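You operate a simulated robot arm through the tools that you are given. There is no shell and no other tool.

The job below is to be done with a simulated robot arm. You get a single attempt, and the scene is never put back.

## Task
Roll the full drum out to the Belt mark and brake it there.
Fine: lift the yellow bar right up first and leave it up; the short red lever works the brake; the pointer ends over that mark.

The check looks at the end state, three seconds after you hand in, the way a careful person would. Anything else that was tipped, shoved, dropped, spilled or broken makes it a failure.

## Robot
A 7-joint arm with a three-finger gripper, fixed in place. Base frame: the origin is on the floor under the middle of its stand, x ahead of it, y to its left, z up. Units: mm, degrees, N and s.
It reaches about 1342 mm from its shoulder. Its first joint turns from -166.0 to 166.0 degrees. Payload 2.69 kg.
Tool frame: the origin (TCP) lies between the finger pads and is the grasp point; the fingertips stand 30 mm ahead of it; z points along the fingers, y is the line along which they close. The gripper opens to 128 mm; its body begins 117 mm behind the TCP.
Orientation is told as [roll, pitch, yaw] about the base's x, y, z axes, in that order, counted from this pose: with the fingers straight down and closing along the base's y, the tool's x points along the base's -x, its y along +y and its z along -z.

## Interface
- The arm moves only by the tool drive_tool. Its argument "increments" is a list of rows, each a list of 6 numbers: the shift along the base's x, y, z in mm, then the turn, a rotation vector about the base's x, y, z in degrees. In form: [[x, y, z, wx, wy, wz], ...]. A call has 1 to 20 rows; each row shifts and turns the commanded pose from where the row before left it. "fingers" is the finger opening in mm, from 0 to 128, set as the call begins (left out, the last holds). Each row takes 0.2 s and may step no farther than 50 mm and 8.6 degrees from the row before; otherwise, or with a gripper value out of range, the whole call is refused. Where a pose cannot be reached the arm comes as near as it can. A force on the tool above 70 N (or 10 N above the force at the start of the call, whichever is more), or a blocked arm, ends the call early, and 0.2 s more pass. Each finger travels about 127 mm/s and halts on what it meets, pressing with about 42 N; the grip force reading is that of the motor and also rises with nothing between the fingers. The clock runs only during rows and for 0.2 s after the last one: add rows that do not move to give the fingers time. The reply holds the time, the measured pose of the TCP, the force on the tool along the base axes, the opening and the grip force, in the units named above and with some noise, with the torque about the TCP (base axes, N m) and any sound that the robot's microphone picked up, and new pictures: "views" is both (left out), scene, wrist or none.
- Cameras (640 x 400 px; columns grow to the right, rows downward): "scene" is fixed at [46.7, 651.8, 1356.9]; the picture's right is [-0.37, -0.93, 0.00], its down [-0.54, 0.22, -0.81] and it looks along [0.75, -0.30, -0.59] (base axes); focal length 224 px, centre (320, 200). "wrist" rides on the gripper at [58, 54, -131] in the tool frame; the picture's right is [-0.68, 0.74, 0.00], its down [-0.62, -0.57, -0.55] and it looks along [-0.40, -0.37, 0.84] (tool axes); focal length 234 px, centre (320, 200).
- lift_body(by): moves the trunk up (or, below 0, down) by that many mm; the arm rides with it, the base frame stays. It gives what a move gives, with no picture.
- locate(camera, pixels): for up to 12 pixels [column, row] of the newest picture of that camera ("zoom" is the newest enlarged one), the place [x, y, z] in the base frame of the surface seen there, good to about 3 mm, but the place of the scene camera against the robot may be out by one fixed shift of up to 12 mm in any direction. It takes no simulated time.
- zoom(camera, box): a new picture of the part [left, top, right, bottom] of that camera's present view, enlarged. It takes no simulated time.
- hand_in(): hands the job in; it is judged then, once.

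Leave the gripper open and the arm clear of the work at the hand-in unless told otherwise.

The tools are called after "Call:" by a JSON object that holds its "method" and its "body". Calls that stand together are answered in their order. drive_tool: Moves the arm, as the interface text tells. Its arguments: {"type":"object","properties":{"increments":{"type":"array"},"fingers":{"type":"number"},"views":{"type":"string","enum":["both","scene","wrist","none"]}},"required":["increments"]} The other tools are called the same way: lift_body (by) moves the trunk up or down; locate (camera, pixels) gives the place of the surface under pixels of a picture; zoom (camera, box) takes an enlarged picture of a part of a camera's view; hand_in () hands the job in.

At the start:

```text
t: 0.0
tcp_pos: [551.0, 427.5, 1219.8]
orientation: [0.1, 0.0, 0.0]
wrist_force: [-1.1, -0.8, -0.4]
wrist_torque: [0.0, 0.02, 0.02]
opening: 128.1
grasp_force: 0.1
trunk travel left (down, up): [-150.0, 200.0]
```

scene: 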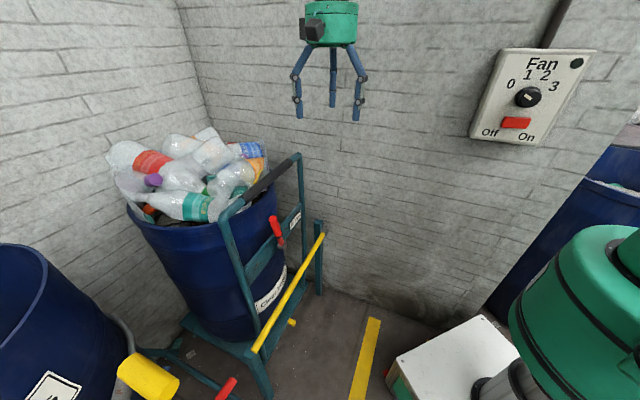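
wrist: 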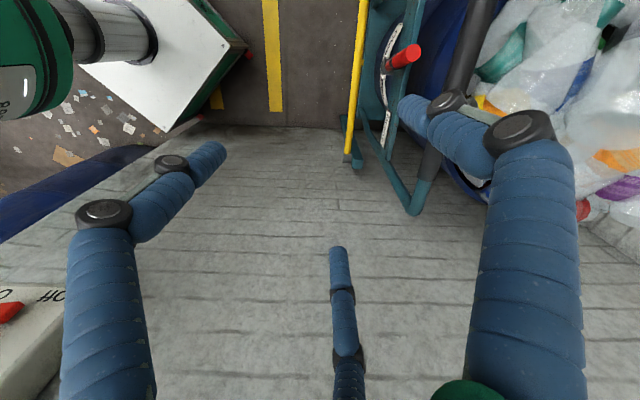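

The scene shows a full drum of bottles on a cart with a teal frame, a yellow bar near (290,290), a red lever near (277,230), another yellow item (150,378) and another red lever (227,388). I will enlarge several parts before moving anything.

Call:
{"method": "zoom", "body": {"camera": "scene", "box": [180, 150, 340, 250]}}

Call:
{"method": "zoom", "body": {"camera": "scene", "box": [100, 280, 340, 400]}}

Call:
{"method": "zoom", "body": {"camera": "wrist", "box": [320, 0, 480, 100]}}

```text
4.00 times, centred on (260, 200) of scene
```

zoom: 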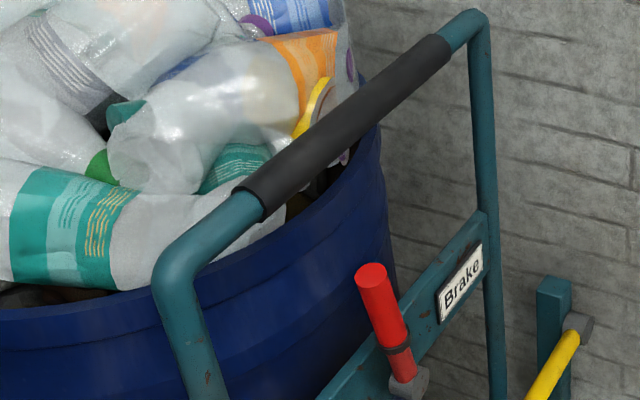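

```text
2.67 times, centred on (220, 340) of scene
```

zoom: 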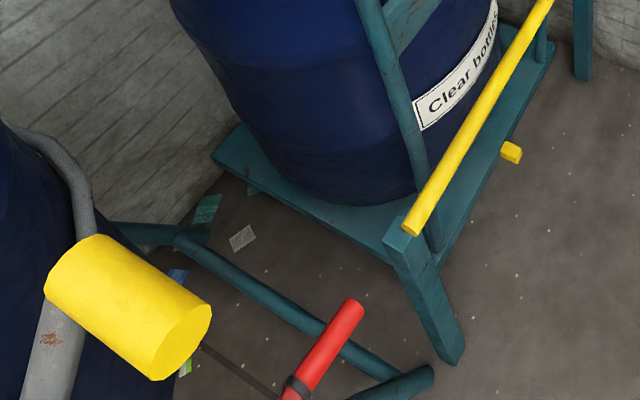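

```text
4.00 times, centred on (400, 50) of wrist
```

zoom: 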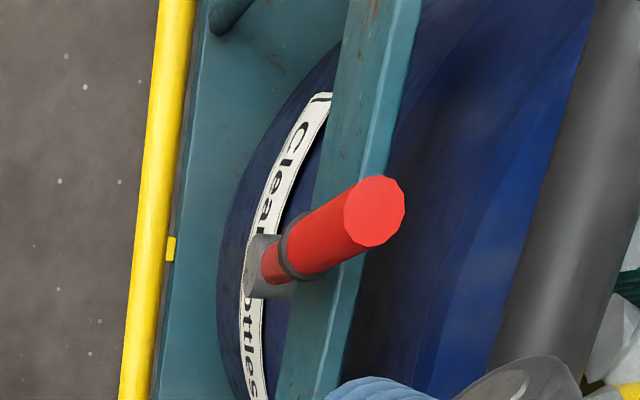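

The red lever at (277,230) carries the "Brake" plate, and the yellow bar appears hinged at the post at (320,237). A small yellow tab at (292,323) on the cart may be the pointer. Next I measure these places.

Call:
{"method": "locate", "body": {"camera": "scene", "pixels": [[322, 237], [290, 290], [254, 350], [292, 323], [273, 220], [281, 242], [318, 225], [262, 375], [365, 360], [374, 322], [265, 180], [300, 165]]}}

Call:
{"method": "locate", "body": {"camera": "wrist", "pixels": [[360, 30], [350, 130], [347, 155], [355, 165], [363, 62], [411, 52], [388, 66], [272, 50], [275, 105], [265, 5], [220, 100], [160, 60]]}}

Call:
{"method": "zoom", "body": {"camera": "scene", "box": [320, 280, 520, 400]}}

Call:
{"method": "zoom", "body": {"camera": "wrist", "box": [180, 0, 420, 150]}}

Call:
{"method": "zoom", "body": {"camera": "scene", "box": [480, 100, 640, 400]}}

```text
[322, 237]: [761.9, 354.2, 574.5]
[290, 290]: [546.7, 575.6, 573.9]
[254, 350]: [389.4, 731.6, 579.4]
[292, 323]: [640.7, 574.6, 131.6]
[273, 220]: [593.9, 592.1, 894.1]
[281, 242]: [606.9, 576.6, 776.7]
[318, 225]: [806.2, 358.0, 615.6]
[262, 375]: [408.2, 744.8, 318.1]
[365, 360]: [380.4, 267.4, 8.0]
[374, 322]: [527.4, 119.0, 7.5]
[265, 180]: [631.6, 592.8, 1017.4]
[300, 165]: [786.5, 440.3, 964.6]
```

```text
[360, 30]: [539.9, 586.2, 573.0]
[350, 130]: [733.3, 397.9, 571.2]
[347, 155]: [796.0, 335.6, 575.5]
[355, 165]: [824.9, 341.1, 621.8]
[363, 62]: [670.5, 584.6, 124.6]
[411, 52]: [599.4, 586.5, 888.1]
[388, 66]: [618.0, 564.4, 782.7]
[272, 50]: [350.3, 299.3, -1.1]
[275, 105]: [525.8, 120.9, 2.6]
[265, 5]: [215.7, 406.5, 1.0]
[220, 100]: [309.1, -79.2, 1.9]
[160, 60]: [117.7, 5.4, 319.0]
```

```text
3.20 times, centred on (420, 340) of scene
```

zoom: 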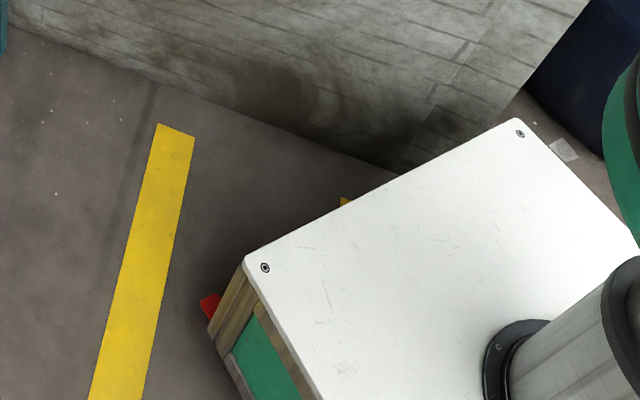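

```text
2.67 times, centred on (300, 75) of wrist
```

zoom: 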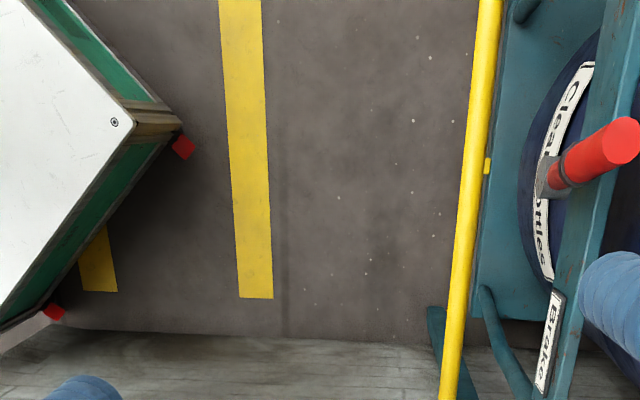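

```text
1.33 times, centred on (560, 250) of scene
```

zoom: 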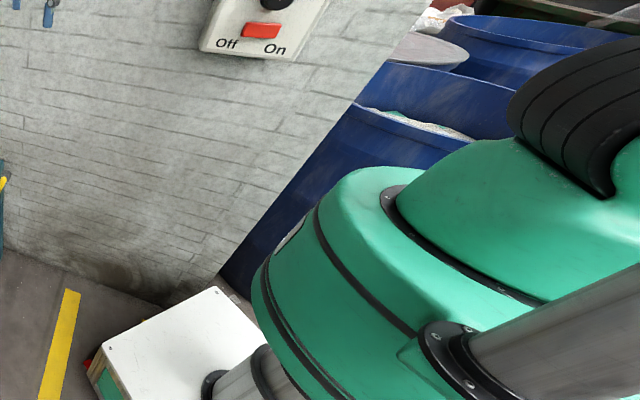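

The bar, at z about 575, runs from (800,335) to (389,731), so the cart rolls out along about (-0.7,-0.7). The pointer tab is near (640,575), and a yellow floor strip lies about 400 mm down the path. A second strip is near (100,260) of the enlarged wrist view. No label is readable yet, so I tilt the camera in free air to see the near side of the strips.

Call:
{"method": "drive_tool", "body": {"increments": [[-20, -20, 0, 5.4, 5.9, 0], [-20, -20, 0, 5.4, 5.9, 0], [-20, -20, 0, 5.4, 5.9, 0], [-20, -20, 0, 5.4, 5.9, 0], [0, 0, 0, 0, 0, 0]]}}

```text
t: 1.2
tcp_pos: [471.5, 348.3, 1218.7]
orientation: [23.0, 23.0, 4.8]
wrist_force: [0.3, -0.9, 1.0]
wrist_torque: [0.02, 0.04, -0.04]
opening: 128.1
grasp_force: 0.0
trunk travel left (down, up): [-150.0, 200.0]
```

scene: 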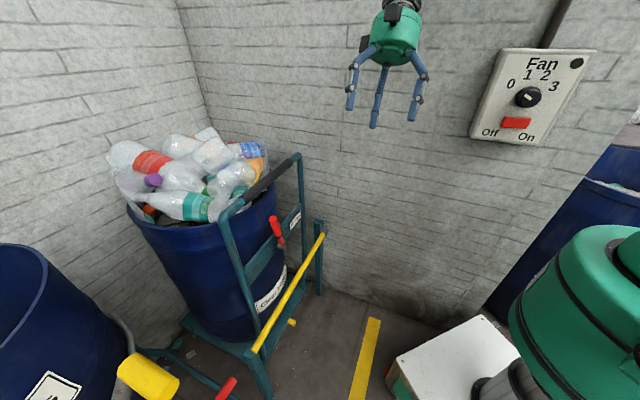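
wrist: 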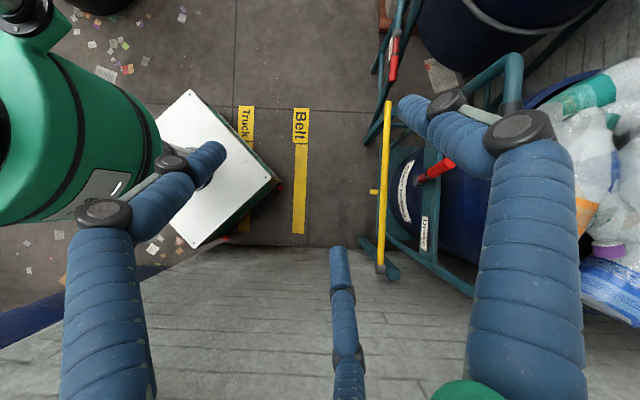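

The strip at (300,125) reads "Belt" and the one at (245,125) reads "Truck". I enlarge the view to confirm this and to see the lever, the pointer and the bar pivot.

Call:
{"method": "zoom", "body": {"camera": "wrist", "box": [220, 90, 340, 165]}}

Call:
{"method": "zoom", "body": {"camera": "wrist", "box": [340, 100, 500, 300]}}

Call:
{"method": "locate", "body": {"camera": "wrist", "pixels": [[300, 125], [300, 180], [299, 230], [373, 192], [387, 110], [382, 200], [379, 262], [365, 245], [390, 272], [450, 162], [422, 180], [395, 50]]}}

Call:
{"method": "zoom", "body": {"camera": "wrist", "box": [340, 0, 480, 120]}}

```text
5.33 times, centred on (280, 128) of wrist
```

zoom: 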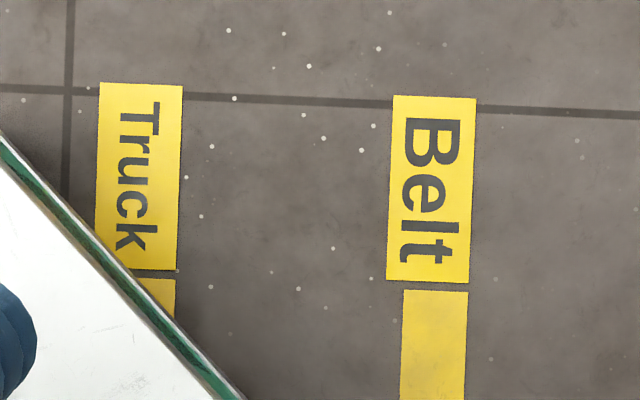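

```text
2.00 times, centred on (420, 200) of wrist
```

zoom: 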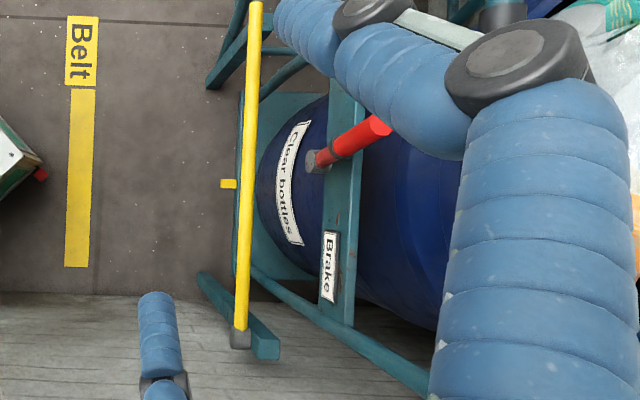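

```text
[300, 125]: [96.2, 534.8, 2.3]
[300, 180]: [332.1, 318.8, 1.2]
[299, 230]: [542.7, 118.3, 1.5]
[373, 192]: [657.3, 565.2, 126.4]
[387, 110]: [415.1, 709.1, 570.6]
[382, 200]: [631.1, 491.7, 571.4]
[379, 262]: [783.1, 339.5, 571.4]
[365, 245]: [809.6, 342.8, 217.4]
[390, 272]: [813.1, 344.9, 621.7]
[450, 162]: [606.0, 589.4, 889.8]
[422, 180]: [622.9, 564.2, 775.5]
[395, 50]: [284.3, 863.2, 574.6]
```

```text
3.33 times, centred on (410, 60) of wrist
```

zoom: 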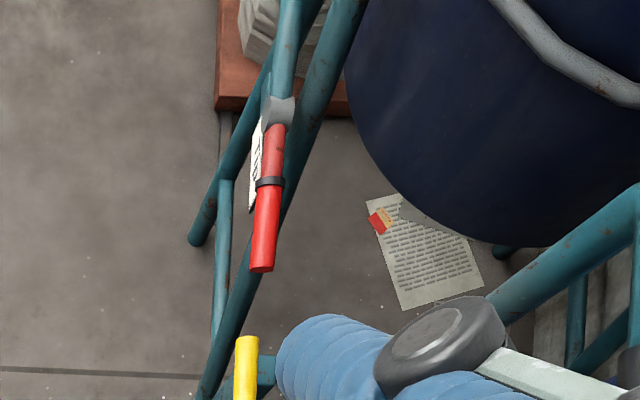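

The labels are clear: "Belt" is the nearer strip (the far end of the path is "Truck"). The brake lever sits at about (606,589,890) to (623,564,776), just beyond the bar's plane. Another red lever at (395,50) belongs to a different frame, so I will leave it alone. Now I measure the posts, wall, handle, box corner and strip edges.

Call:
{"method": "locate", "body": {"camera": "wrist", "pixels": [[292, 150], [307, 150], [292, 220], [306, 220], [278, 183], [272, 182], [340, 246], [250, 250], [430, 215], [443, 180], [510, 70], [375, 130]]}}

Call:
{"method": "locate", "body": {"camera": "scene", "pixels": [[249, 366], [252, 373], [273, 390], [245, 352], [222, 215], [235, 205], [298, 158], [301, 230], [262, 255], [340, 250], [360, 200], [300, 190]]}}

Call:
{"method": "zoom", "body": {"camera": "scene", "box": [230, 320, 300, 400]}}

Call:
{"method": "zoom", "body": {"camera": "scene", "box": [250, 200, 340, 260]}}

```text
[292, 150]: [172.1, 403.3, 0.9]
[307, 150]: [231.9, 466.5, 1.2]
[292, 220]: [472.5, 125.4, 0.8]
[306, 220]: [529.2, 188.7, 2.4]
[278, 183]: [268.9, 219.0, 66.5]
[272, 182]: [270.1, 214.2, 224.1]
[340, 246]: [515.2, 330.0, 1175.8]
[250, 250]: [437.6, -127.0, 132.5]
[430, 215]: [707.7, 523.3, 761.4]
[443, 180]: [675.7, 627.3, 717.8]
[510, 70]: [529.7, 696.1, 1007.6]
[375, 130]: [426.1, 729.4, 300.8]
```

```text
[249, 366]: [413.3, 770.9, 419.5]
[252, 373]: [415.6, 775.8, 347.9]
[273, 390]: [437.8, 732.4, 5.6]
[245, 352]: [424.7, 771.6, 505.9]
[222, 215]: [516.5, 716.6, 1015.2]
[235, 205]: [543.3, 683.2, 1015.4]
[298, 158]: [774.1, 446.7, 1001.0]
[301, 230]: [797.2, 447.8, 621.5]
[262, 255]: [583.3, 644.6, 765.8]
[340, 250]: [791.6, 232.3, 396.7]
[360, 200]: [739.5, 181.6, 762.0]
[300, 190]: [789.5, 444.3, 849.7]
```

```text
5.00 times, centred on (265, 360) of scene
```

zoom: 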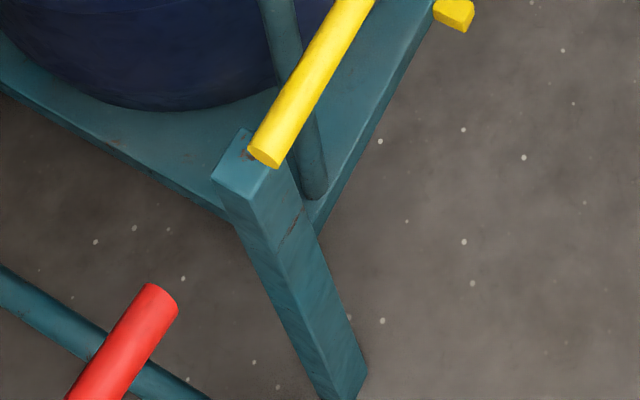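

```text
6.67 times, centred on (295, 230) of scene
```

zoom: 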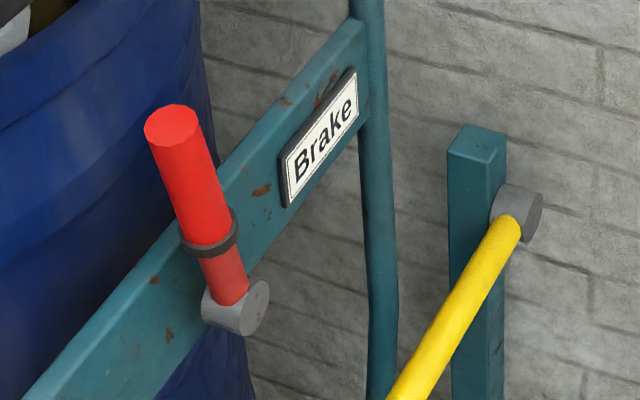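

The wall plane is near x−y≈560 and the bar's hinge is about 66 mm from it. The near post at (415,770) carries the bar's free end. I plan to lift the bar from below with closed fingers pointing level toward the cart, following the bar's arc. First I undo the tilt and yaw 45° in free air.

Call:
{"method": "drive_tool", "body": {"increments": [[0, 10, -20, -5.4, -5.9, 0], [-10, 10, -20, -5.4, -5.9, 0], [-10, 10, -20, -5.4, -5.9, 0], [-10, 10, -20, -5.4, -5.9, 0], [0, 0, -20, 0, 0, 7.5], [0, 0, -20, 0, 0, 7.5], [0, 0, -20, 0, 0, 7.5], [0, 0, -20, 0, 0, 7.5], [0, 0, -20, 0, 0, 7.5], [0, 0, -20, 0, 0, 7.5], [0, 0, 0, 0, 0, 0]], "fingers": 0}}

```text
t: 3.6
tcp_pos: [440.4, 388.5, 1017.9]
orientation: [0.0, 0.0, 45.1]
wrist_force: [0.4, -0.3, -0.4]
wrist_torque: [-0.01, 0.02, 0.0]
opening: 2.0
grasp_force: 31.4
trunk travel left (down, up): [-150.0, 200.0]
```

scene: 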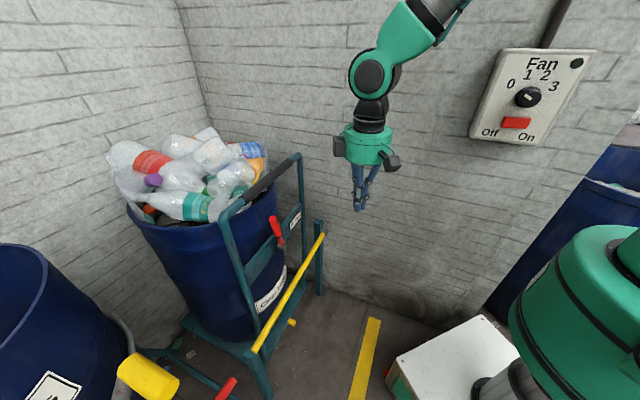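
wrist: 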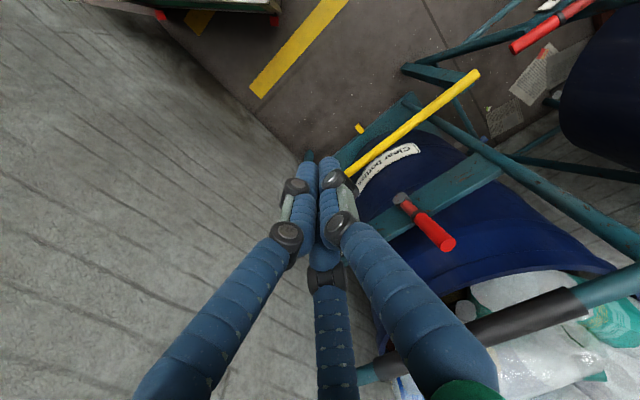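

The fingers are closed and point straight down at (440,388,1018), clear of everything. Now I pitch the fingers level toward the cart while descending to z≈700 in front of the bar.

Call:
{"method": "drive_tool", "body": {"increments": [[-1, 4, -29, 5.79, -5.79, 0], [-1, 4, -29, 5.79, -5.79, 0], [-1, 4, -29, 5.79, -5.79, 0], [-1, 4, -29, 5.79, -5.79, 0], [-1, 4, -29, 5.79, -5.79, 0], [-1, 4, -29, 5.79, -5.79, 0], [-1, 4, -29, 5.79, -5.79, 0], [-1, 4, -29, 5.79, -5.79, 0], [-1, 4, -29, 5.79, -5.79, 0], [-1, 4, -29, 5.79, -5.79, 0], [0, 0, -29, 5.79, -5.79, 0], [0, 0, 0, 0, 0, 0]]}}

```text
t: 6.2
tcp_pos: [430.4, 428.2, 700.0]
orientation: [-175.9, -89.9, -139.1]
wrist_force: [0.9, 0.9, 0.3]
wrist_torque: [-0.01, -0.02, -0.02]
opening: 2.4
grasp_force: 31.3
trunk travel left (down, up): [-150.0, 200.0]
```

scene: 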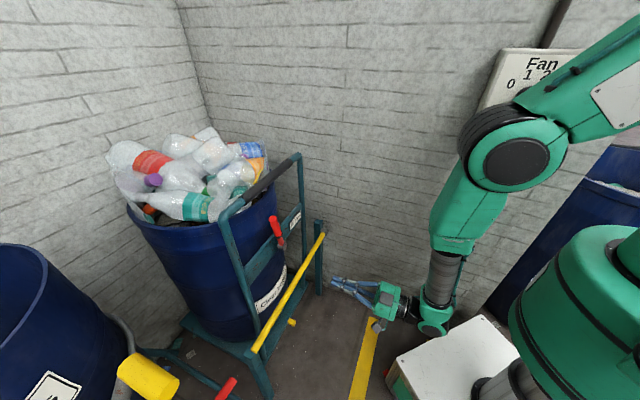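
wrist: 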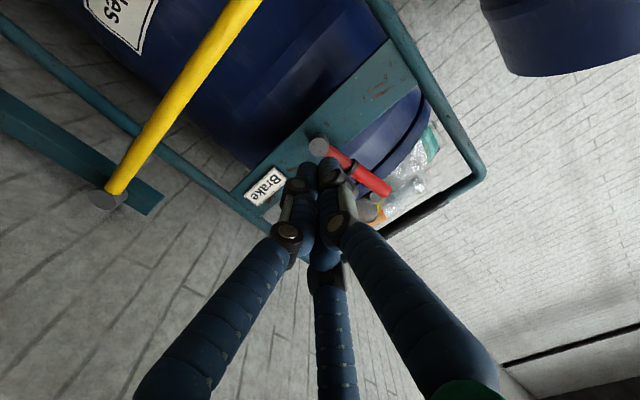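

The fingers are level, pointing at the cart; the wrist view shows the bar hinge at (108,197), the lever at (350,165) and the Brake plate. I measure from here and enlarge the lever.

Call:
{"method": "locate", "body": {"camera": "wrist", "pixels": [[108, 198], [120, 180], [180, 85], [245, 10], [150, 200], [320, 147], [375, 182], [388, 188], [345, 160], [268, 187], [360, 100], [470, 160]]}}

Call:
{"method": "zoom", "body": {"camera": "wrist", "box": [240, 80, 480, 230]}}

Call:
{"method": "zoom", "body": {"camera": "wrist", "box": [0, 60, 240, 260]}}

```text
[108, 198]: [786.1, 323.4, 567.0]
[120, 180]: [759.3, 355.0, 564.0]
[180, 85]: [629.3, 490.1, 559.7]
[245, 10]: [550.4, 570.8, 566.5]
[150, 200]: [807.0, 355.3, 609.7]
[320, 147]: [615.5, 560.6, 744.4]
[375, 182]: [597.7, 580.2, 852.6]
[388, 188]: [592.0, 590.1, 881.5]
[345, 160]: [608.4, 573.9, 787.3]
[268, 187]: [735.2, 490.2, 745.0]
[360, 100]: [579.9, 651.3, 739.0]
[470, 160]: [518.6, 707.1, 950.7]
```

```text
2.67 times, centred on (360, 155) of wrist
```

zoom: 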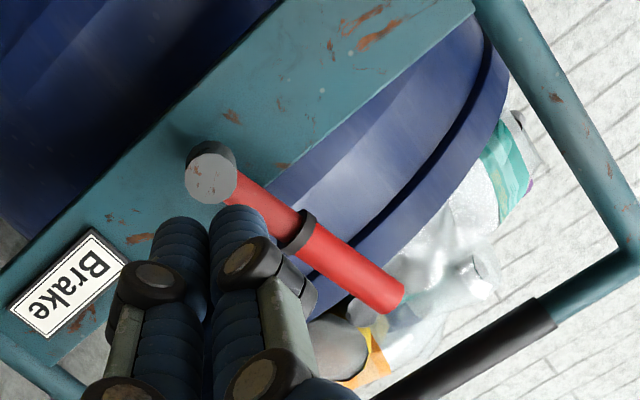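

```text
2.00 times, centred on (120, 160) of wrist
```

zoom: 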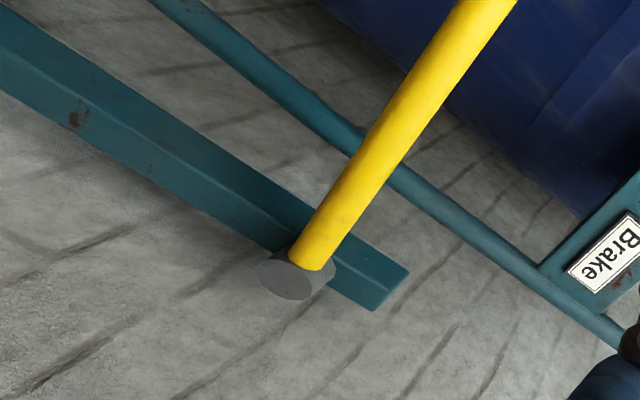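

Hinge centre ≈ (795,332,567); the lever's hub is (615,561,744) and its tip (592,590,881), leaning away from the wall. The bar's radius point for lifting at r≈470 is (463,665,560). I go low and in front of that point first, at z=500, still well short of the bar.

Call:
{"method": "drive_tool", "body": {"increments": [[-13, 21, -33.3, 0, 0, 0], [-13, 21, -33.3, 0, 0, 0], [-13, 21, -33.3, 0, 0, 0], [-13, 21, -33.3, 0, 0, 0], [-13, 21, -33.3, 0, 0, 0], [-13, 21, -33.3, 0, 0, 0], [0, 0, 0, 0, 0, 0]]}}

```text
t: 7.8
tcp_pos: [352.7, 554.3, 501.6]
orientation: [-173.3, -89.9, -141.7]
wrist_force: [0.1, 0.6, -0.2]
wrist_torque: [0.0, -0.02, 0.04]
opening: 1.9
grasp_force: 31.5
trunk travel left (down, up): [-150.0, 200.0]
```

scene: 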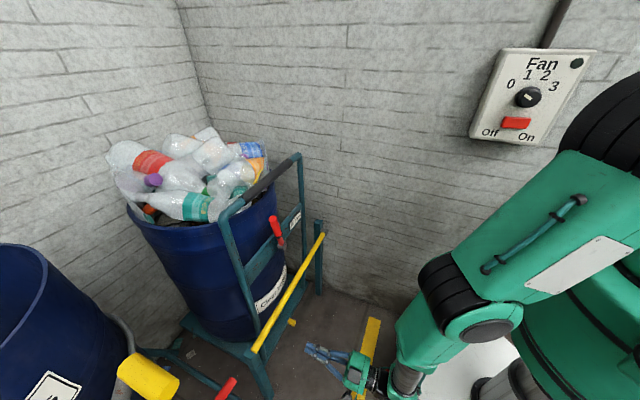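
wrist: 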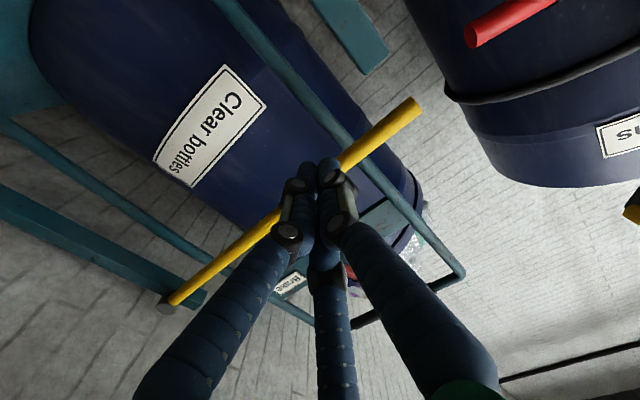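

I now look up at the bar from below; its free end is at (415,108) and the near post top at (365,50). I check those places and the other frame's red lever at (500,25).

Call:
{"method": "locate", "body": {"camera": "wrist", "pixels": [[410, 112], [370, 140], [345, 160], [372, 68], [345, 30], [215, 265], [170, 303], [475, 35], [390, 190], [330, 130]]}}

Call:
{"method": "zoom", "body": {"camera": "wrist", "box": [280, 0, 520, 180]}}

```text
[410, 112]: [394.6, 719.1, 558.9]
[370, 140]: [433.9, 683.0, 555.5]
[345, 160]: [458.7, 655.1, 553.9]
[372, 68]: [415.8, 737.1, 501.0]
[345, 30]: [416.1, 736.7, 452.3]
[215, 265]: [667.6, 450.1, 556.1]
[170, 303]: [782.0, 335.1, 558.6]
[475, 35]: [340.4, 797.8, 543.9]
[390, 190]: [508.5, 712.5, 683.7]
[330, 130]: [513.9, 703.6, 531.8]
```

```text
2.22 times, centred on (400, 90) of wrist
```

zoom: 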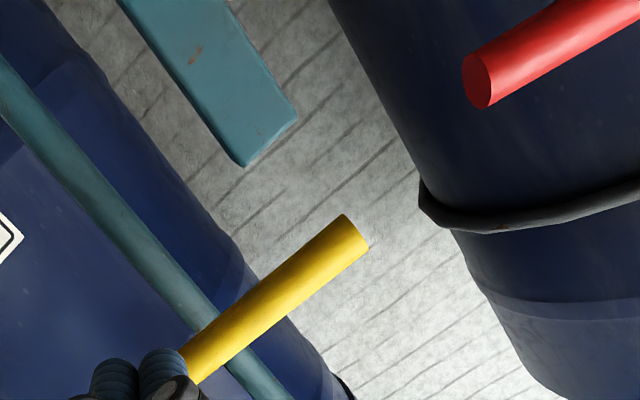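

The bar end is at (395,719,559), free-standing in front of the post. I advance under it at z=500 by about 146 mm, so the fingertips reach about 20 mm past the bar's plane.

Call:
{"method": "drive_tool", "body": {"increments": [[26, 26, 0, 0, 0, 0], [26, 26, 0, 0, 0, 0], [26, 26, 0, 0, 0, 0], [25, 25, 0, 0, 0, 0], [0, 0, 0, 0, 0, 0]]}}

```text
t: 9.0
tcp_pos: [453.8, 657.8, 501.4]
orientation: [-157.1, -89.8, -157.9]
wrist_force: [-0.6, -0.9, 0.3]
wrist_torque: [-0.01, -0.02, 0.02]
opening: 2.0
grasp_force: 31.5
trunk travel left (down, up): [-150.0, 200.0]
```

scene: 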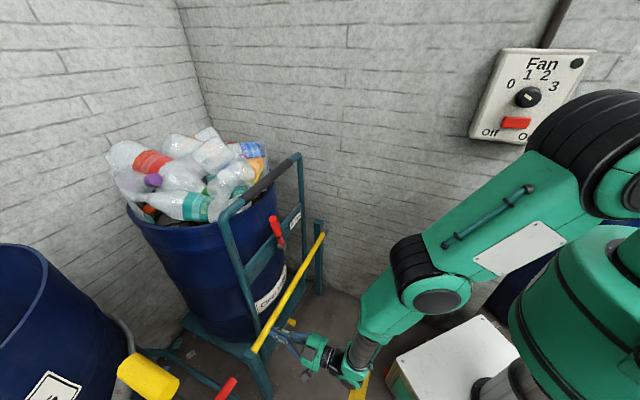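
wrist: 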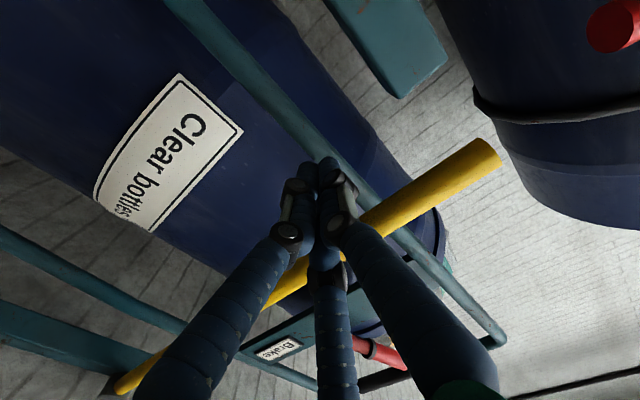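

The fingertips sit under the bar with no force reading. I raise slowly by 30 mm to make contact and feel the bar's weight.

Call:
{"method": "drive_tool", "body": {"increments": [[0, 0, 6, 0, 0, 0], [0, 0, 6, 0, 0, 0], [0, 0, 6, 0, 0, 0], [0, 0, 6, 0, 0, 0], [0, 0, 6, 0, 0, 0], [0, 0, 0, 0, 0, 0]]}}

```text
t: 10.4
tcp_pos: [455.5, 657.1, 530.5]
orientation: [-165.6, -89.8, -149.4]
wrist_force: [0.6, -1.8, -0.2]
wrist_torque: [-0.03, -0.04, -0.02]
opening: 2.2
grasp_force: 31.1
trunk travel left (down, up): [-150.0, 200.0]
```

scene: 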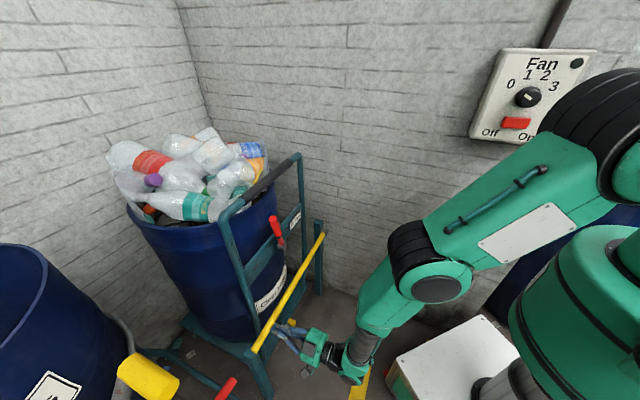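
wrist: 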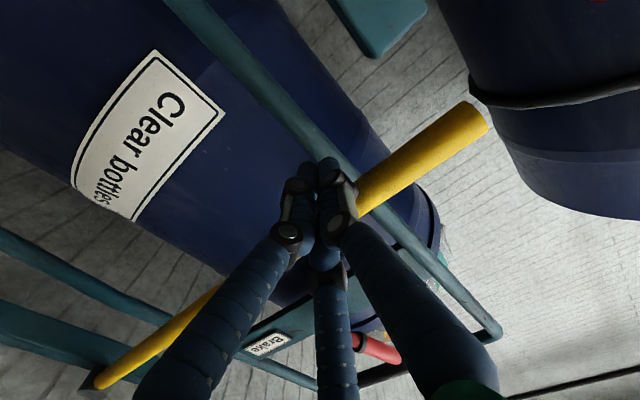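

Still no contact at z=530. I keep raising in small steps.

Call:
{"method": "drive_tool", "body": {"increments": [[0, 0, 5, 0, 0, 0], [0, 0, 5, 0, 0, 0], [0, 0, 5, 0, 0, 0], [0, 0, 5, 0, 0, 0], [0, 0, 0, 0, 0, 0]]}}

```text
t: 11.6
tcp_pos: [456.0, 657.5, 550.3]
orientation: [-161.6, -89.8, -153.3]
wrist_force: [-0.8, 1.0, -1.9]
wrist_torque: [0.0, -0.01, 0.0]
opening: 2.3
grasp_force: 31.1
trunk travel left (down, up): [-150.0, 200.0]
```

scene: 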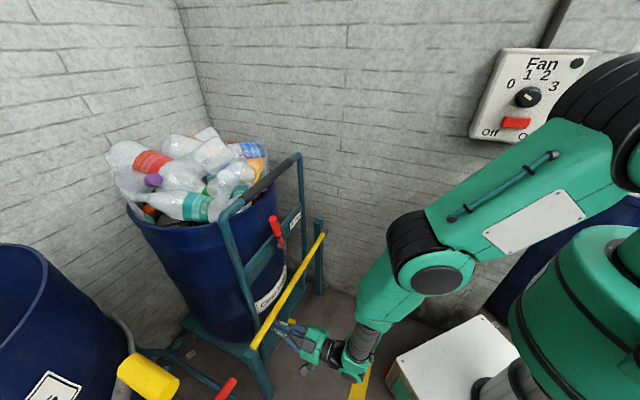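
wrist: 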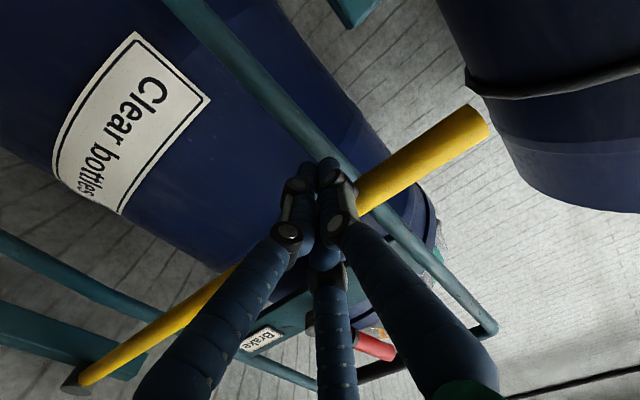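

The bar's end now keeps pace with the gripper in the wrist view (it stayed near (468,120)), so it seems to be lifting. I check its height.

Call:
{"method": "locate", "body": {"camera": "wrist", "pixels": [[480, 122], [440, 145], [380, 185], [130, 345], [85, 375], [300, 205]]}}

Call:
{"method": "zoom", "body": {"camera": "scene", "box": [230, 290, 350, 390]}}

```text
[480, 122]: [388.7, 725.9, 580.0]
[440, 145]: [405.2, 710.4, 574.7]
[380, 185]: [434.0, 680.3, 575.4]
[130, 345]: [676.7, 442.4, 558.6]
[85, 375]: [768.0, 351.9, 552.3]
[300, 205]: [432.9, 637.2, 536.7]
```

```text
4.00 times, centred on (290, 340) of scene
```

zoom: 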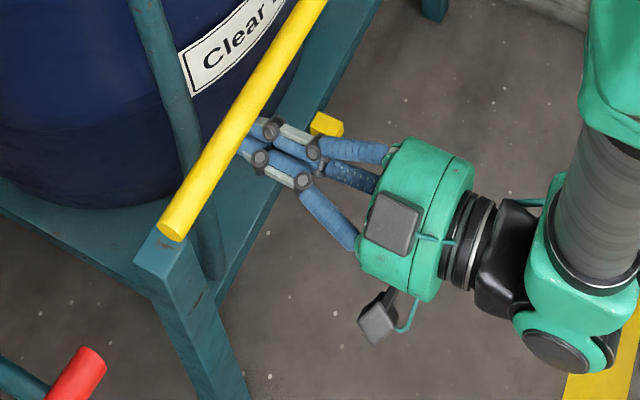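

The bar's end rose from z≈557 to ≈579, so it swings freely on its hinge with almost no load. I follow the arc slowly to about 20°, drifting outward to r≈505 to pass clear of the red lever.

Call:
{"method": "drive_tool", "body": {"increments": [[-2.05, 2.05, 22.65, 0, 0, 0], [-2.05, 2.05, 22.65, 0, 0, 0], [-1.23, 1.24, 17.1, 0, 0, 0], [-1.23, 1.24, 17.1, 0, 0, 0], [-0.32, 0.32, 17.4, 0, 0, 0], [-0.32, 0.32, 17.4, 0, 0, 0], [0.53, -0.53, 17.6, 0, 0, 0], [0.53, -0.53, 17.6, 0, 0, 0], [1.83, -1.84, 17.6, 0, 0, 0], [1.83, -1.84, 17.6, 0, 0, 0], [0, 0, 0, 0, 0, 0]]}}

```text
t: 14.0
tcp_pos: [454.5, 660.5, 736.4]
orientation: [-170.0, -89.9, -145.0]
wrist_force: [-0.6, 0.9, -1.3]
wrist_torque: [-0.02, -0.02, 0.03]
opening: 2.0
grasp_force: 31.3
trunk travel left (down, up): [-150.0, 200.0]
```

scene: 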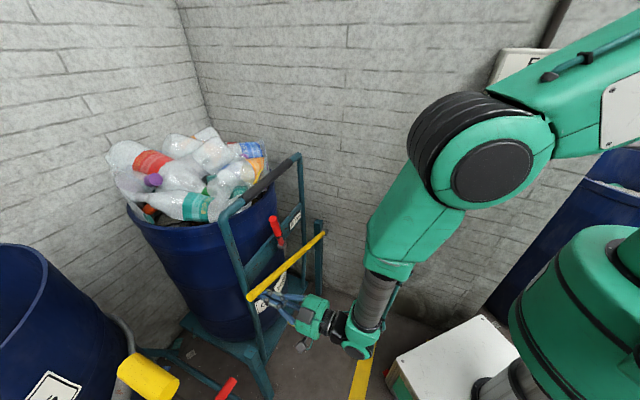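
wrist: 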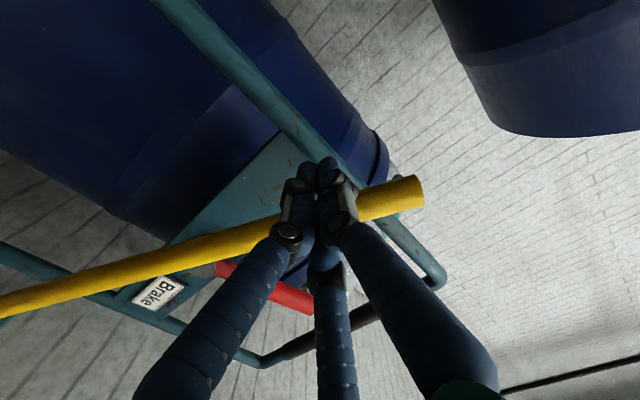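

The bar rises smoothly, resting on the fingers. I continue along the arc to about 52°.

Call:
{"method": "drive_tool", "body": {"increments": [[4.66, -4.68, 16.35, 0, 0, 0], [4.66, -4.68, 16.35, 0, 0, 0], [5.43, -5.46, 15.85, 0, 0, 0], [5.43, -5.46, 15.85, 0, 0, 0], [6.21, -6.23, 15.25, 0, 0, 0], [6.21, -6.23, 15.25, 0, 0, 0], [6.95, -6.98, 14.6, 0, 0, 0], [6.95, -6.98, 14.6, 0, 0, 0], [7.66, -7.69, 13.9, 0, 0, 0], [7.66, -7.69, 13.9, 0, 0, 0], [8.33, -8.36, 13.1, 0, 0, 0], [8.33, -8.36, 13.1, 0, 0, 0], [8.96, -9.0, 12.25, 0, 0, 0], [8.96, -9.0, 12.25, 0, 0, 0], [9.53, -9.56, 11.3, 0, 0, 0], [9.53, -9.56, 11.3, 0, 0, 0], [0, 0, 0, 0, 0, 0]]}}

```text
t: 17.6
tcp_pos: [570.2, 544.7, 959.8]
orientation: [-176.5, -89.9, -138.3]
wrist_force: [0.7, -0.6, 0.0]
wrist_torque: [-0.03, 0.0, 0.04]
opening: 2.0
grasp_force: 31.5
trunk travel left (down, up): [-150.0, 200.0]
```

scene: 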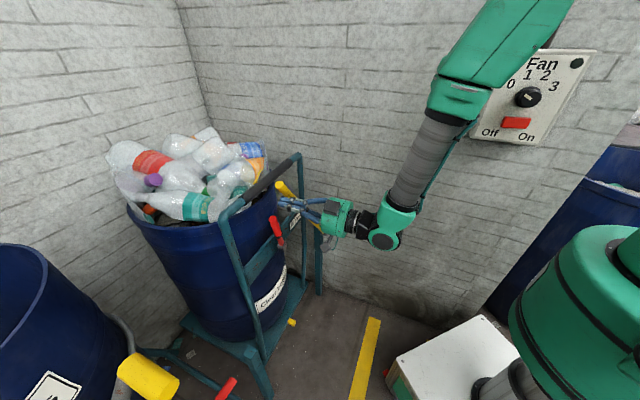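
wrist: 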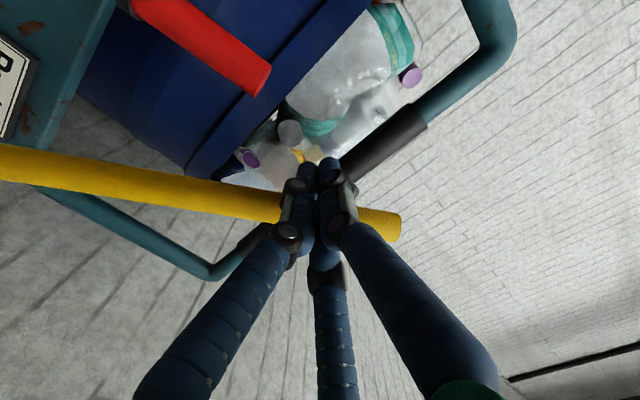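

Now θ≈55° and forces are near zero. I continue to about 72° while yawing the gripper 15° toward the wall, so its body stays away from the wall.

Call:
{"method": "drive_tool", "body": {"increments": [[10.06, -10.1, 10.4, 0, 0, -1.5], [10.06, -10.1, 10.4, 0, 0, -1.5], [10.55, -10.59, 9.3, 0, 0, -1.5], [10.55, -10.59, 9.3, 0, 0, -1.5], [10.97, -11.02, 8.3, 0, 0, -1.5], [10.97, -11.02, 8.3, 0, 0, -1.5], [11.36, -11.41, 7.15, 0, 0, -1.5], [11.36, -11.41, 7.15, 0, 0, -1.5], [11.68, -11.73, 6.05, 0, 0, -1.5], [11.68, -11.73, 6.05, 0, 0, -1.5], [0, 0, 0, 0, 0, 0]]}}

```text
t: 20.0
tcp_pos: [679.2, 435.2, 1044.6]
orientation: [-170.9, -89.8, -159.1]
wrist_force: [0.1, 0.1, -1.6]
wrist_torque: [0.01, 0.04, -0.02]
opening: 1.9
grasp_force: 31.6
trunk travel left (down, up): [-150.0, 200.0]
```

scene: 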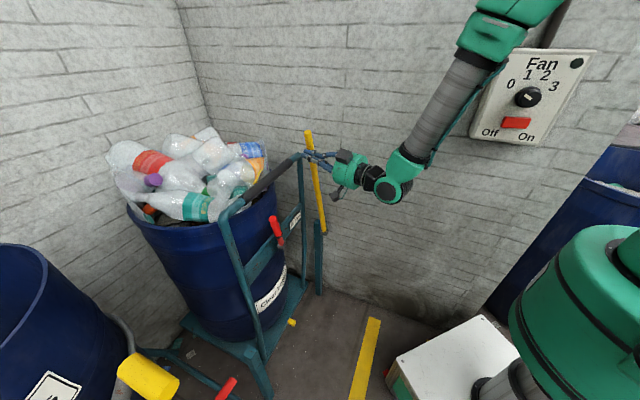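
wrist: 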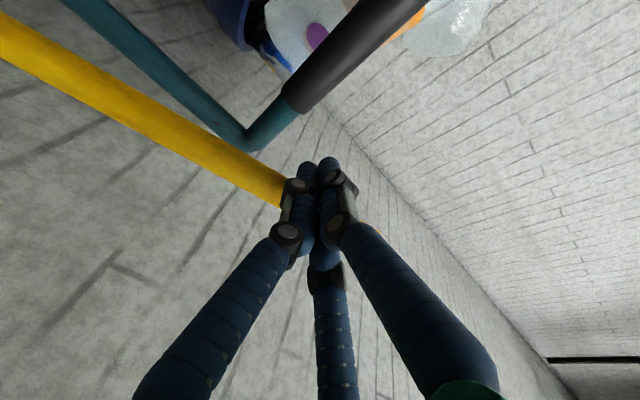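

The bar is at about 75°. I go on to about 84° in small steps, watching the force.

Call:
{"method": "drive_tool", "body": {"increments": [[11.96, -12.01, 4.85, 0, 0, -1], [11.96, -12.01, 4.85, 0, 0, -1], [12.17, -12.22, 3.65, 0, 0, -1], [12.17, -12.22, 3.65, 0, 0, -1], [12.31, -12.36, 2.45, 0, 0, -1], [12.31, -12.36, 2.45, 0, 0, 0], [0, 0, 0, 0, 0, 0]]}}

```text
t: 21.6
tcp_pos: [752.7, 360.3, 1063.6]
orientation: [-167.1, -89.9, -167.8]
wrist_force: [-0.7, 0.2, 0.4]
wrist_torque: [-0.01, 0.03, 0.0]
opening: 2.2
grasp_force: 31.0
trunk travel left (down, up): [-150.0, 200.0]
```

scene: 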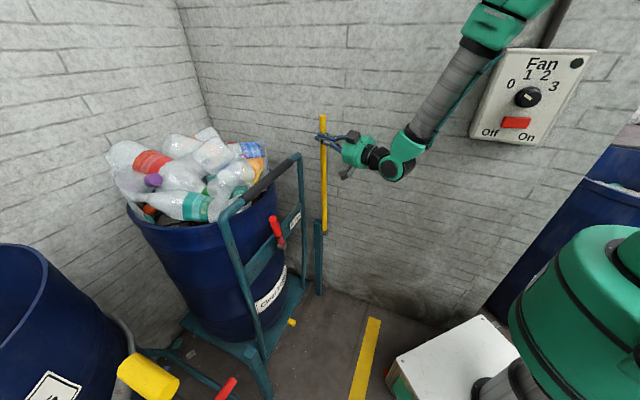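
wrist: 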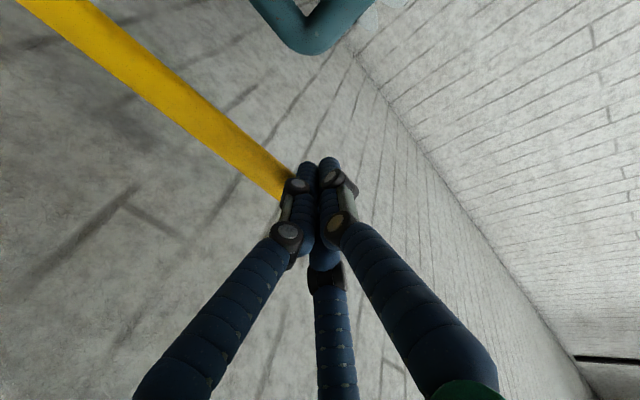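

The bar is close to vertical and still light. I press on in small steps until it reaches its stop or goes past upright.

Call:
{"method": "drive_tool", "body": {"increments": [[5, -5, 0.5, 0, 0, 0], [5, -5, 0.5, 0, 0, 0], [5, -5, 0.5, 0, 0, 0], [5, -5, 0.3, 0, 0, 0], [5, -5, 0, 0, 0, 0], [0, 0, 0, 0, 0, 0]]}}

```text
t: 23.0
tcp_pos: [778.1, 335.2, 1068.0]
orientation: [-175.2, -89.8, -159.9]
wrist_force: [-0.3, 0.8, -0.5]
wrist_torque: [-0.01, 0.0, 0.01]
opening: 2.4
grasp_force: 31.3
trunk travel left (down, up): [-150.0, 200.0]
```

scene: 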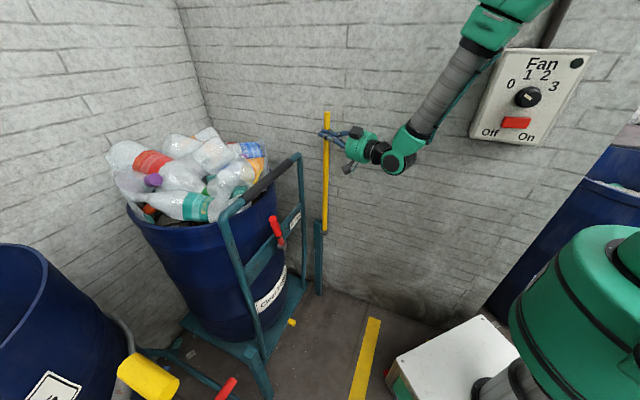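
wrist: 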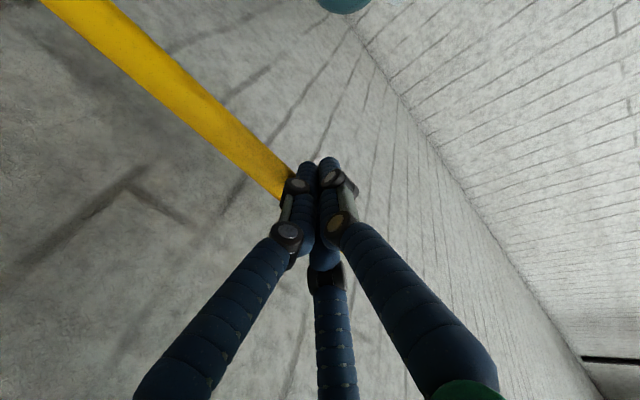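

The bar is slightly past vertical and no stop is felt yet. A few smaller steps, checking the force.

Call:
{"method": "drive_tool", "body": {"increments": [[3, -3, 0, 0, 0, 0], [3, -3, 0, 0, 0, 0], [3, -3, 0, 0, 0, 0], [3, -3, 0, 0, 0, 0], [0, 0, 0, 0, 0, 0]]}}

Call:
{"method": "locate", "body": {"camera": "wrist", "pixels": [[270, 175], [200, 110], [120, 40], [330, 120], [100, 250], [300, 80]]}}

Call:
{"method": "zoom", "body": {"camera": "scene", "box": [280, 90, 420, 260]}}

```text
t: 24.2
tcp_pos: [788.9, 323.7, 1066.6]
orientation: [-164.7, -89.9, -170.3]
wrist_force: [0.2, 1.1, -0.6]
wrist_torque: [0.04, 0.02, -0.02]
opening: 2.0
grasp_force: 30.7
trunk travel left (down, up): [-150.0, 200.0]
```

scene: 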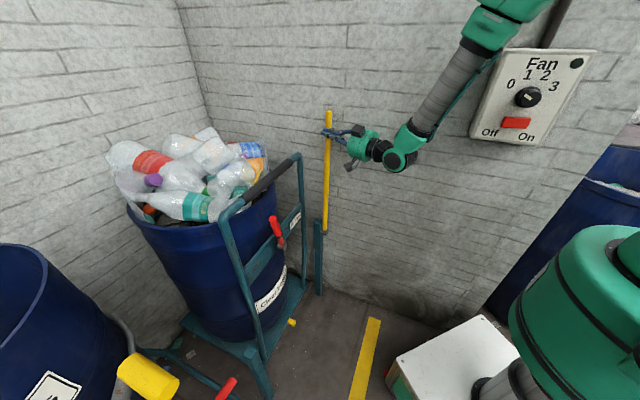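
wrist: 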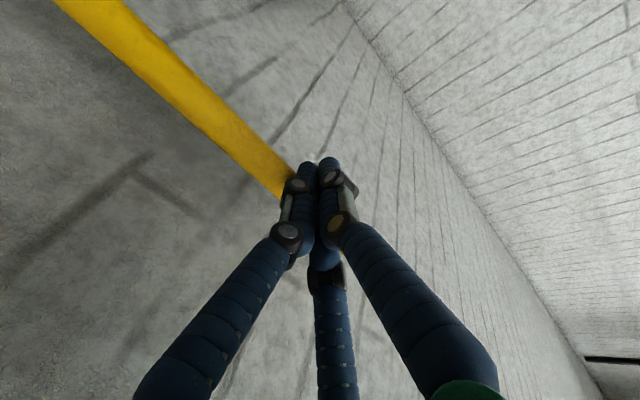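

```text
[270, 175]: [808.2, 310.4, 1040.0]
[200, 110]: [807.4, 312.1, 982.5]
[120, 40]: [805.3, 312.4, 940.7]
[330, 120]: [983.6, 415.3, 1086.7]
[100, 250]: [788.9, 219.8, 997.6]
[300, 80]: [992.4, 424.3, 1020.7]
```

```text
2.35 times, centred on (350, 175) of scene
```

zoom: 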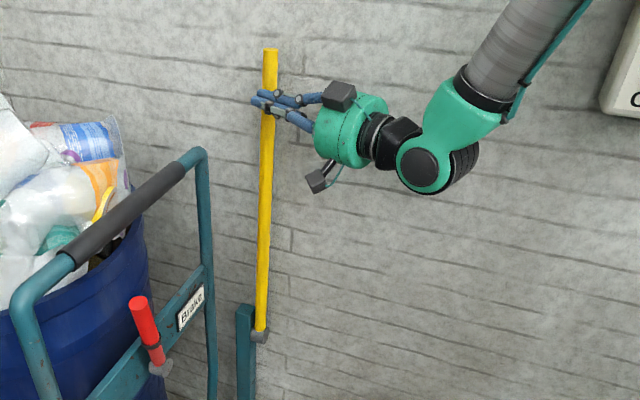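

The bar is about 3–4° past vertical at (808,310,1040), with the wall another ~50 mm behind it. I nudge a little further to find the stop.

Call:
{"method": "drive_tool", "body": {"increments": [[2, -2, 0, 0, 0, 0], [2, -2, 0, 0, 0, 0], [2, -2, 0, 0, 0, 0], [2, -2, 0, 0, 0, 0], [0, 0, 0, 0, 0, 0]]}}

Call:
{"method": "locate", "body": {"camera": "wrist", "pixels": [[270, 175], [200, 110], [120, 40]]}}

```text
t: 25.4
tcp_pos: [797.2, 315.9, 1066.0]
orientation: [-176.8, -89.9, -158.1]
wrist_force: [-0.1, -0.1, 0.3]
wrist_torque: [0.03, 0.01, 0.02]
opening: 2.2
grasp_force: 31.2
trunk travel left (down, up): [-150.0, 200.0]
```

scene: 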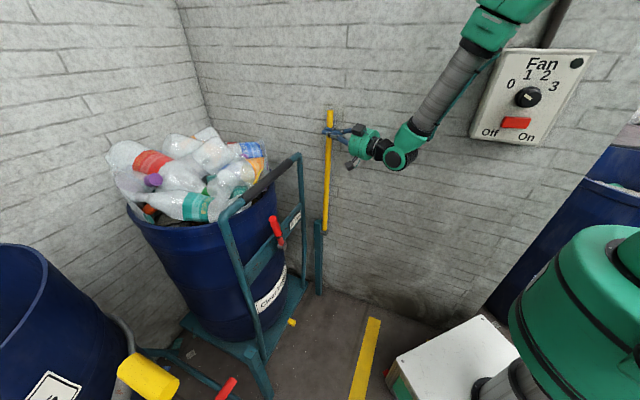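
wrist: 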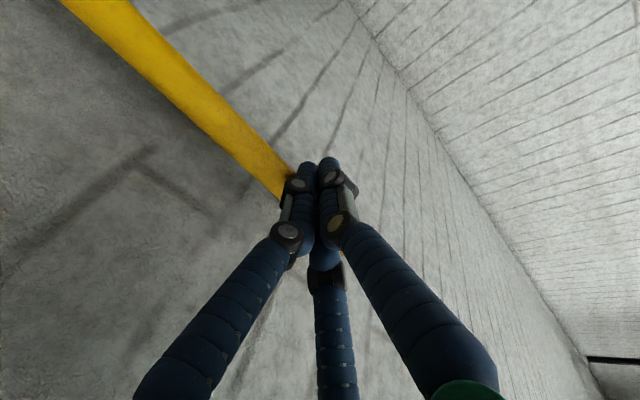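

```text
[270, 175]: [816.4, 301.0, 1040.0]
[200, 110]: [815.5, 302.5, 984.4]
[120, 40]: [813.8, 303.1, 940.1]
```

The bar still moves with my fingers and is about 5° past vertical with only a slight gap to the wall, so it is right up. I back off slowly to see whether it stays.

Call:
{"method": "drive_tool", "body": {"increments": [[-5, 5, 0, 0, 0, 0], [-10, 10, 0, 0, 0, 0], [-15, 15, 0, 0, 0, 0], [-20, 20, 0, 0, 0, 0], [0, 0, 0, 0, 0, 0], [0, 0, 0, 0, 0, 0]]}}

Call:
{"method": "zoom", "body": {"camera": "scene", "box": [280, 90, 420, 260]}}

```text
t: 26.8
tcp_pos: [745.3, 366.9, 1067.4]
orientation: [-162.1, -89.8, -172.9]
wrist_force: [-0.4, -0.3, 0.1]
wrist_torque: [0.01, 0.02, 0.03]
opening: 1.8
grasp_force: 32.0
trunk travel left (down, up): [-150.0, 200.0]
```

scene: 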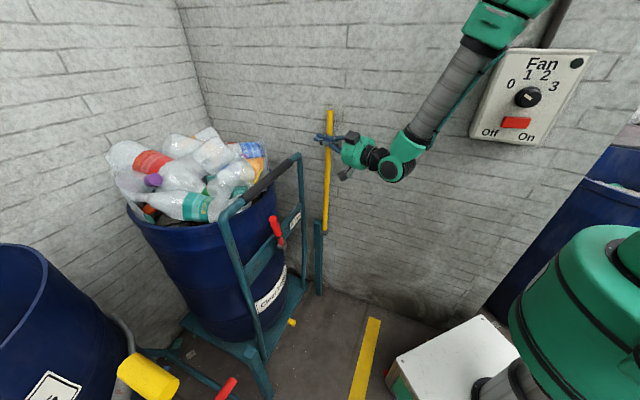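
wrist: 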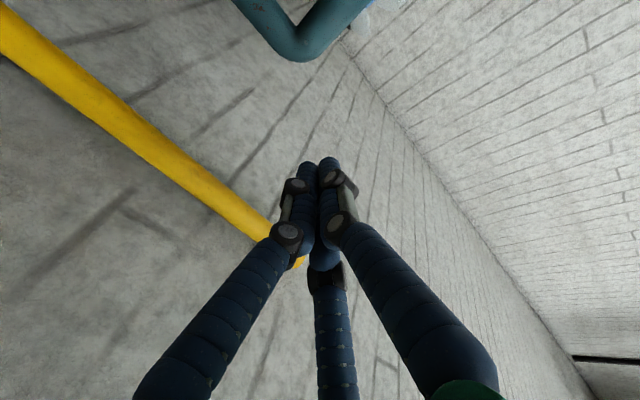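

```text
2.35 times, centred on (350, 175) of scene
```

zoom: 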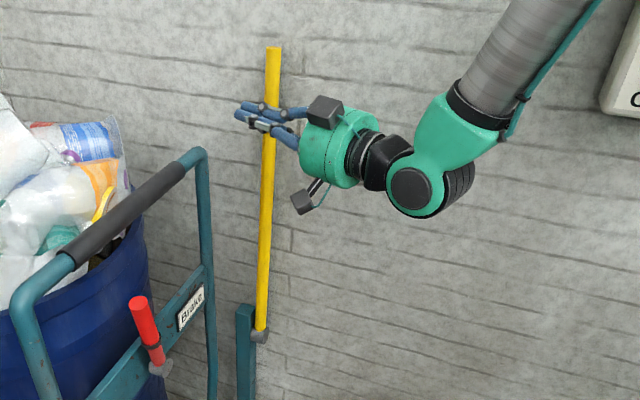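

The bar stays upright by itself after I backed off. Next I need the handle's geometry and how close the bottles are to it, so I measure them in the scene picture.

Call:
{"method": "locate", "body": {"camera": "scene", "pixels": [[250, 194], [265, 182], [280, 170], [235, 185], [250, 170], [258, 162], [240, 150], [230, 215], [268, 195], [200, 150], [275, 160], [243, 205]]}}

Call:
{"method": "zoom", "body": {"camera": "scene", "box": [200, 130, 320, 230]}}

```text
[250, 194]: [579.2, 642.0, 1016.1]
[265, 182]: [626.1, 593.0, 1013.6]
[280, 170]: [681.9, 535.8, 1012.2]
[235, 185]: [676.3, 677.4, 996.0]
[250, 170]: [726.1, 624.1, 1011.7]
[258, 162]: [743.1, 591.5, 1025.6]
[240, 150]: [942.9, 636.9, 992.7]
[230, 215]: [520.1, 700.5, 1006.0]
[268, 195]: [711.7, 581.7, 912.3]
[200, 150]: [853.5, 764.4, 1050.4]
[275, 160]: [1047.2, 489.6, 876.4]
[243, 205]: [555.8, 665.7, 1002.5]
```

```text
4.00 times, centred on (260, 180) of scene
```

zoom: 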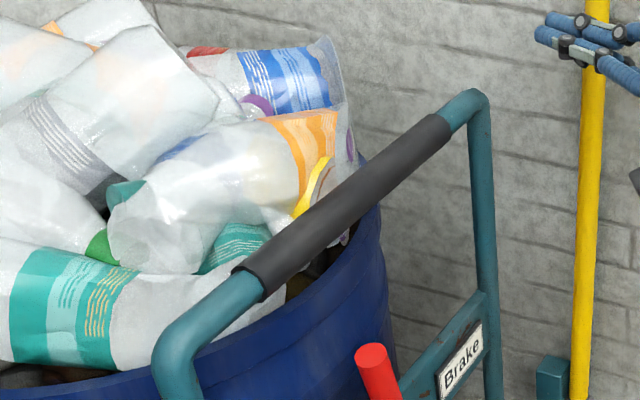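

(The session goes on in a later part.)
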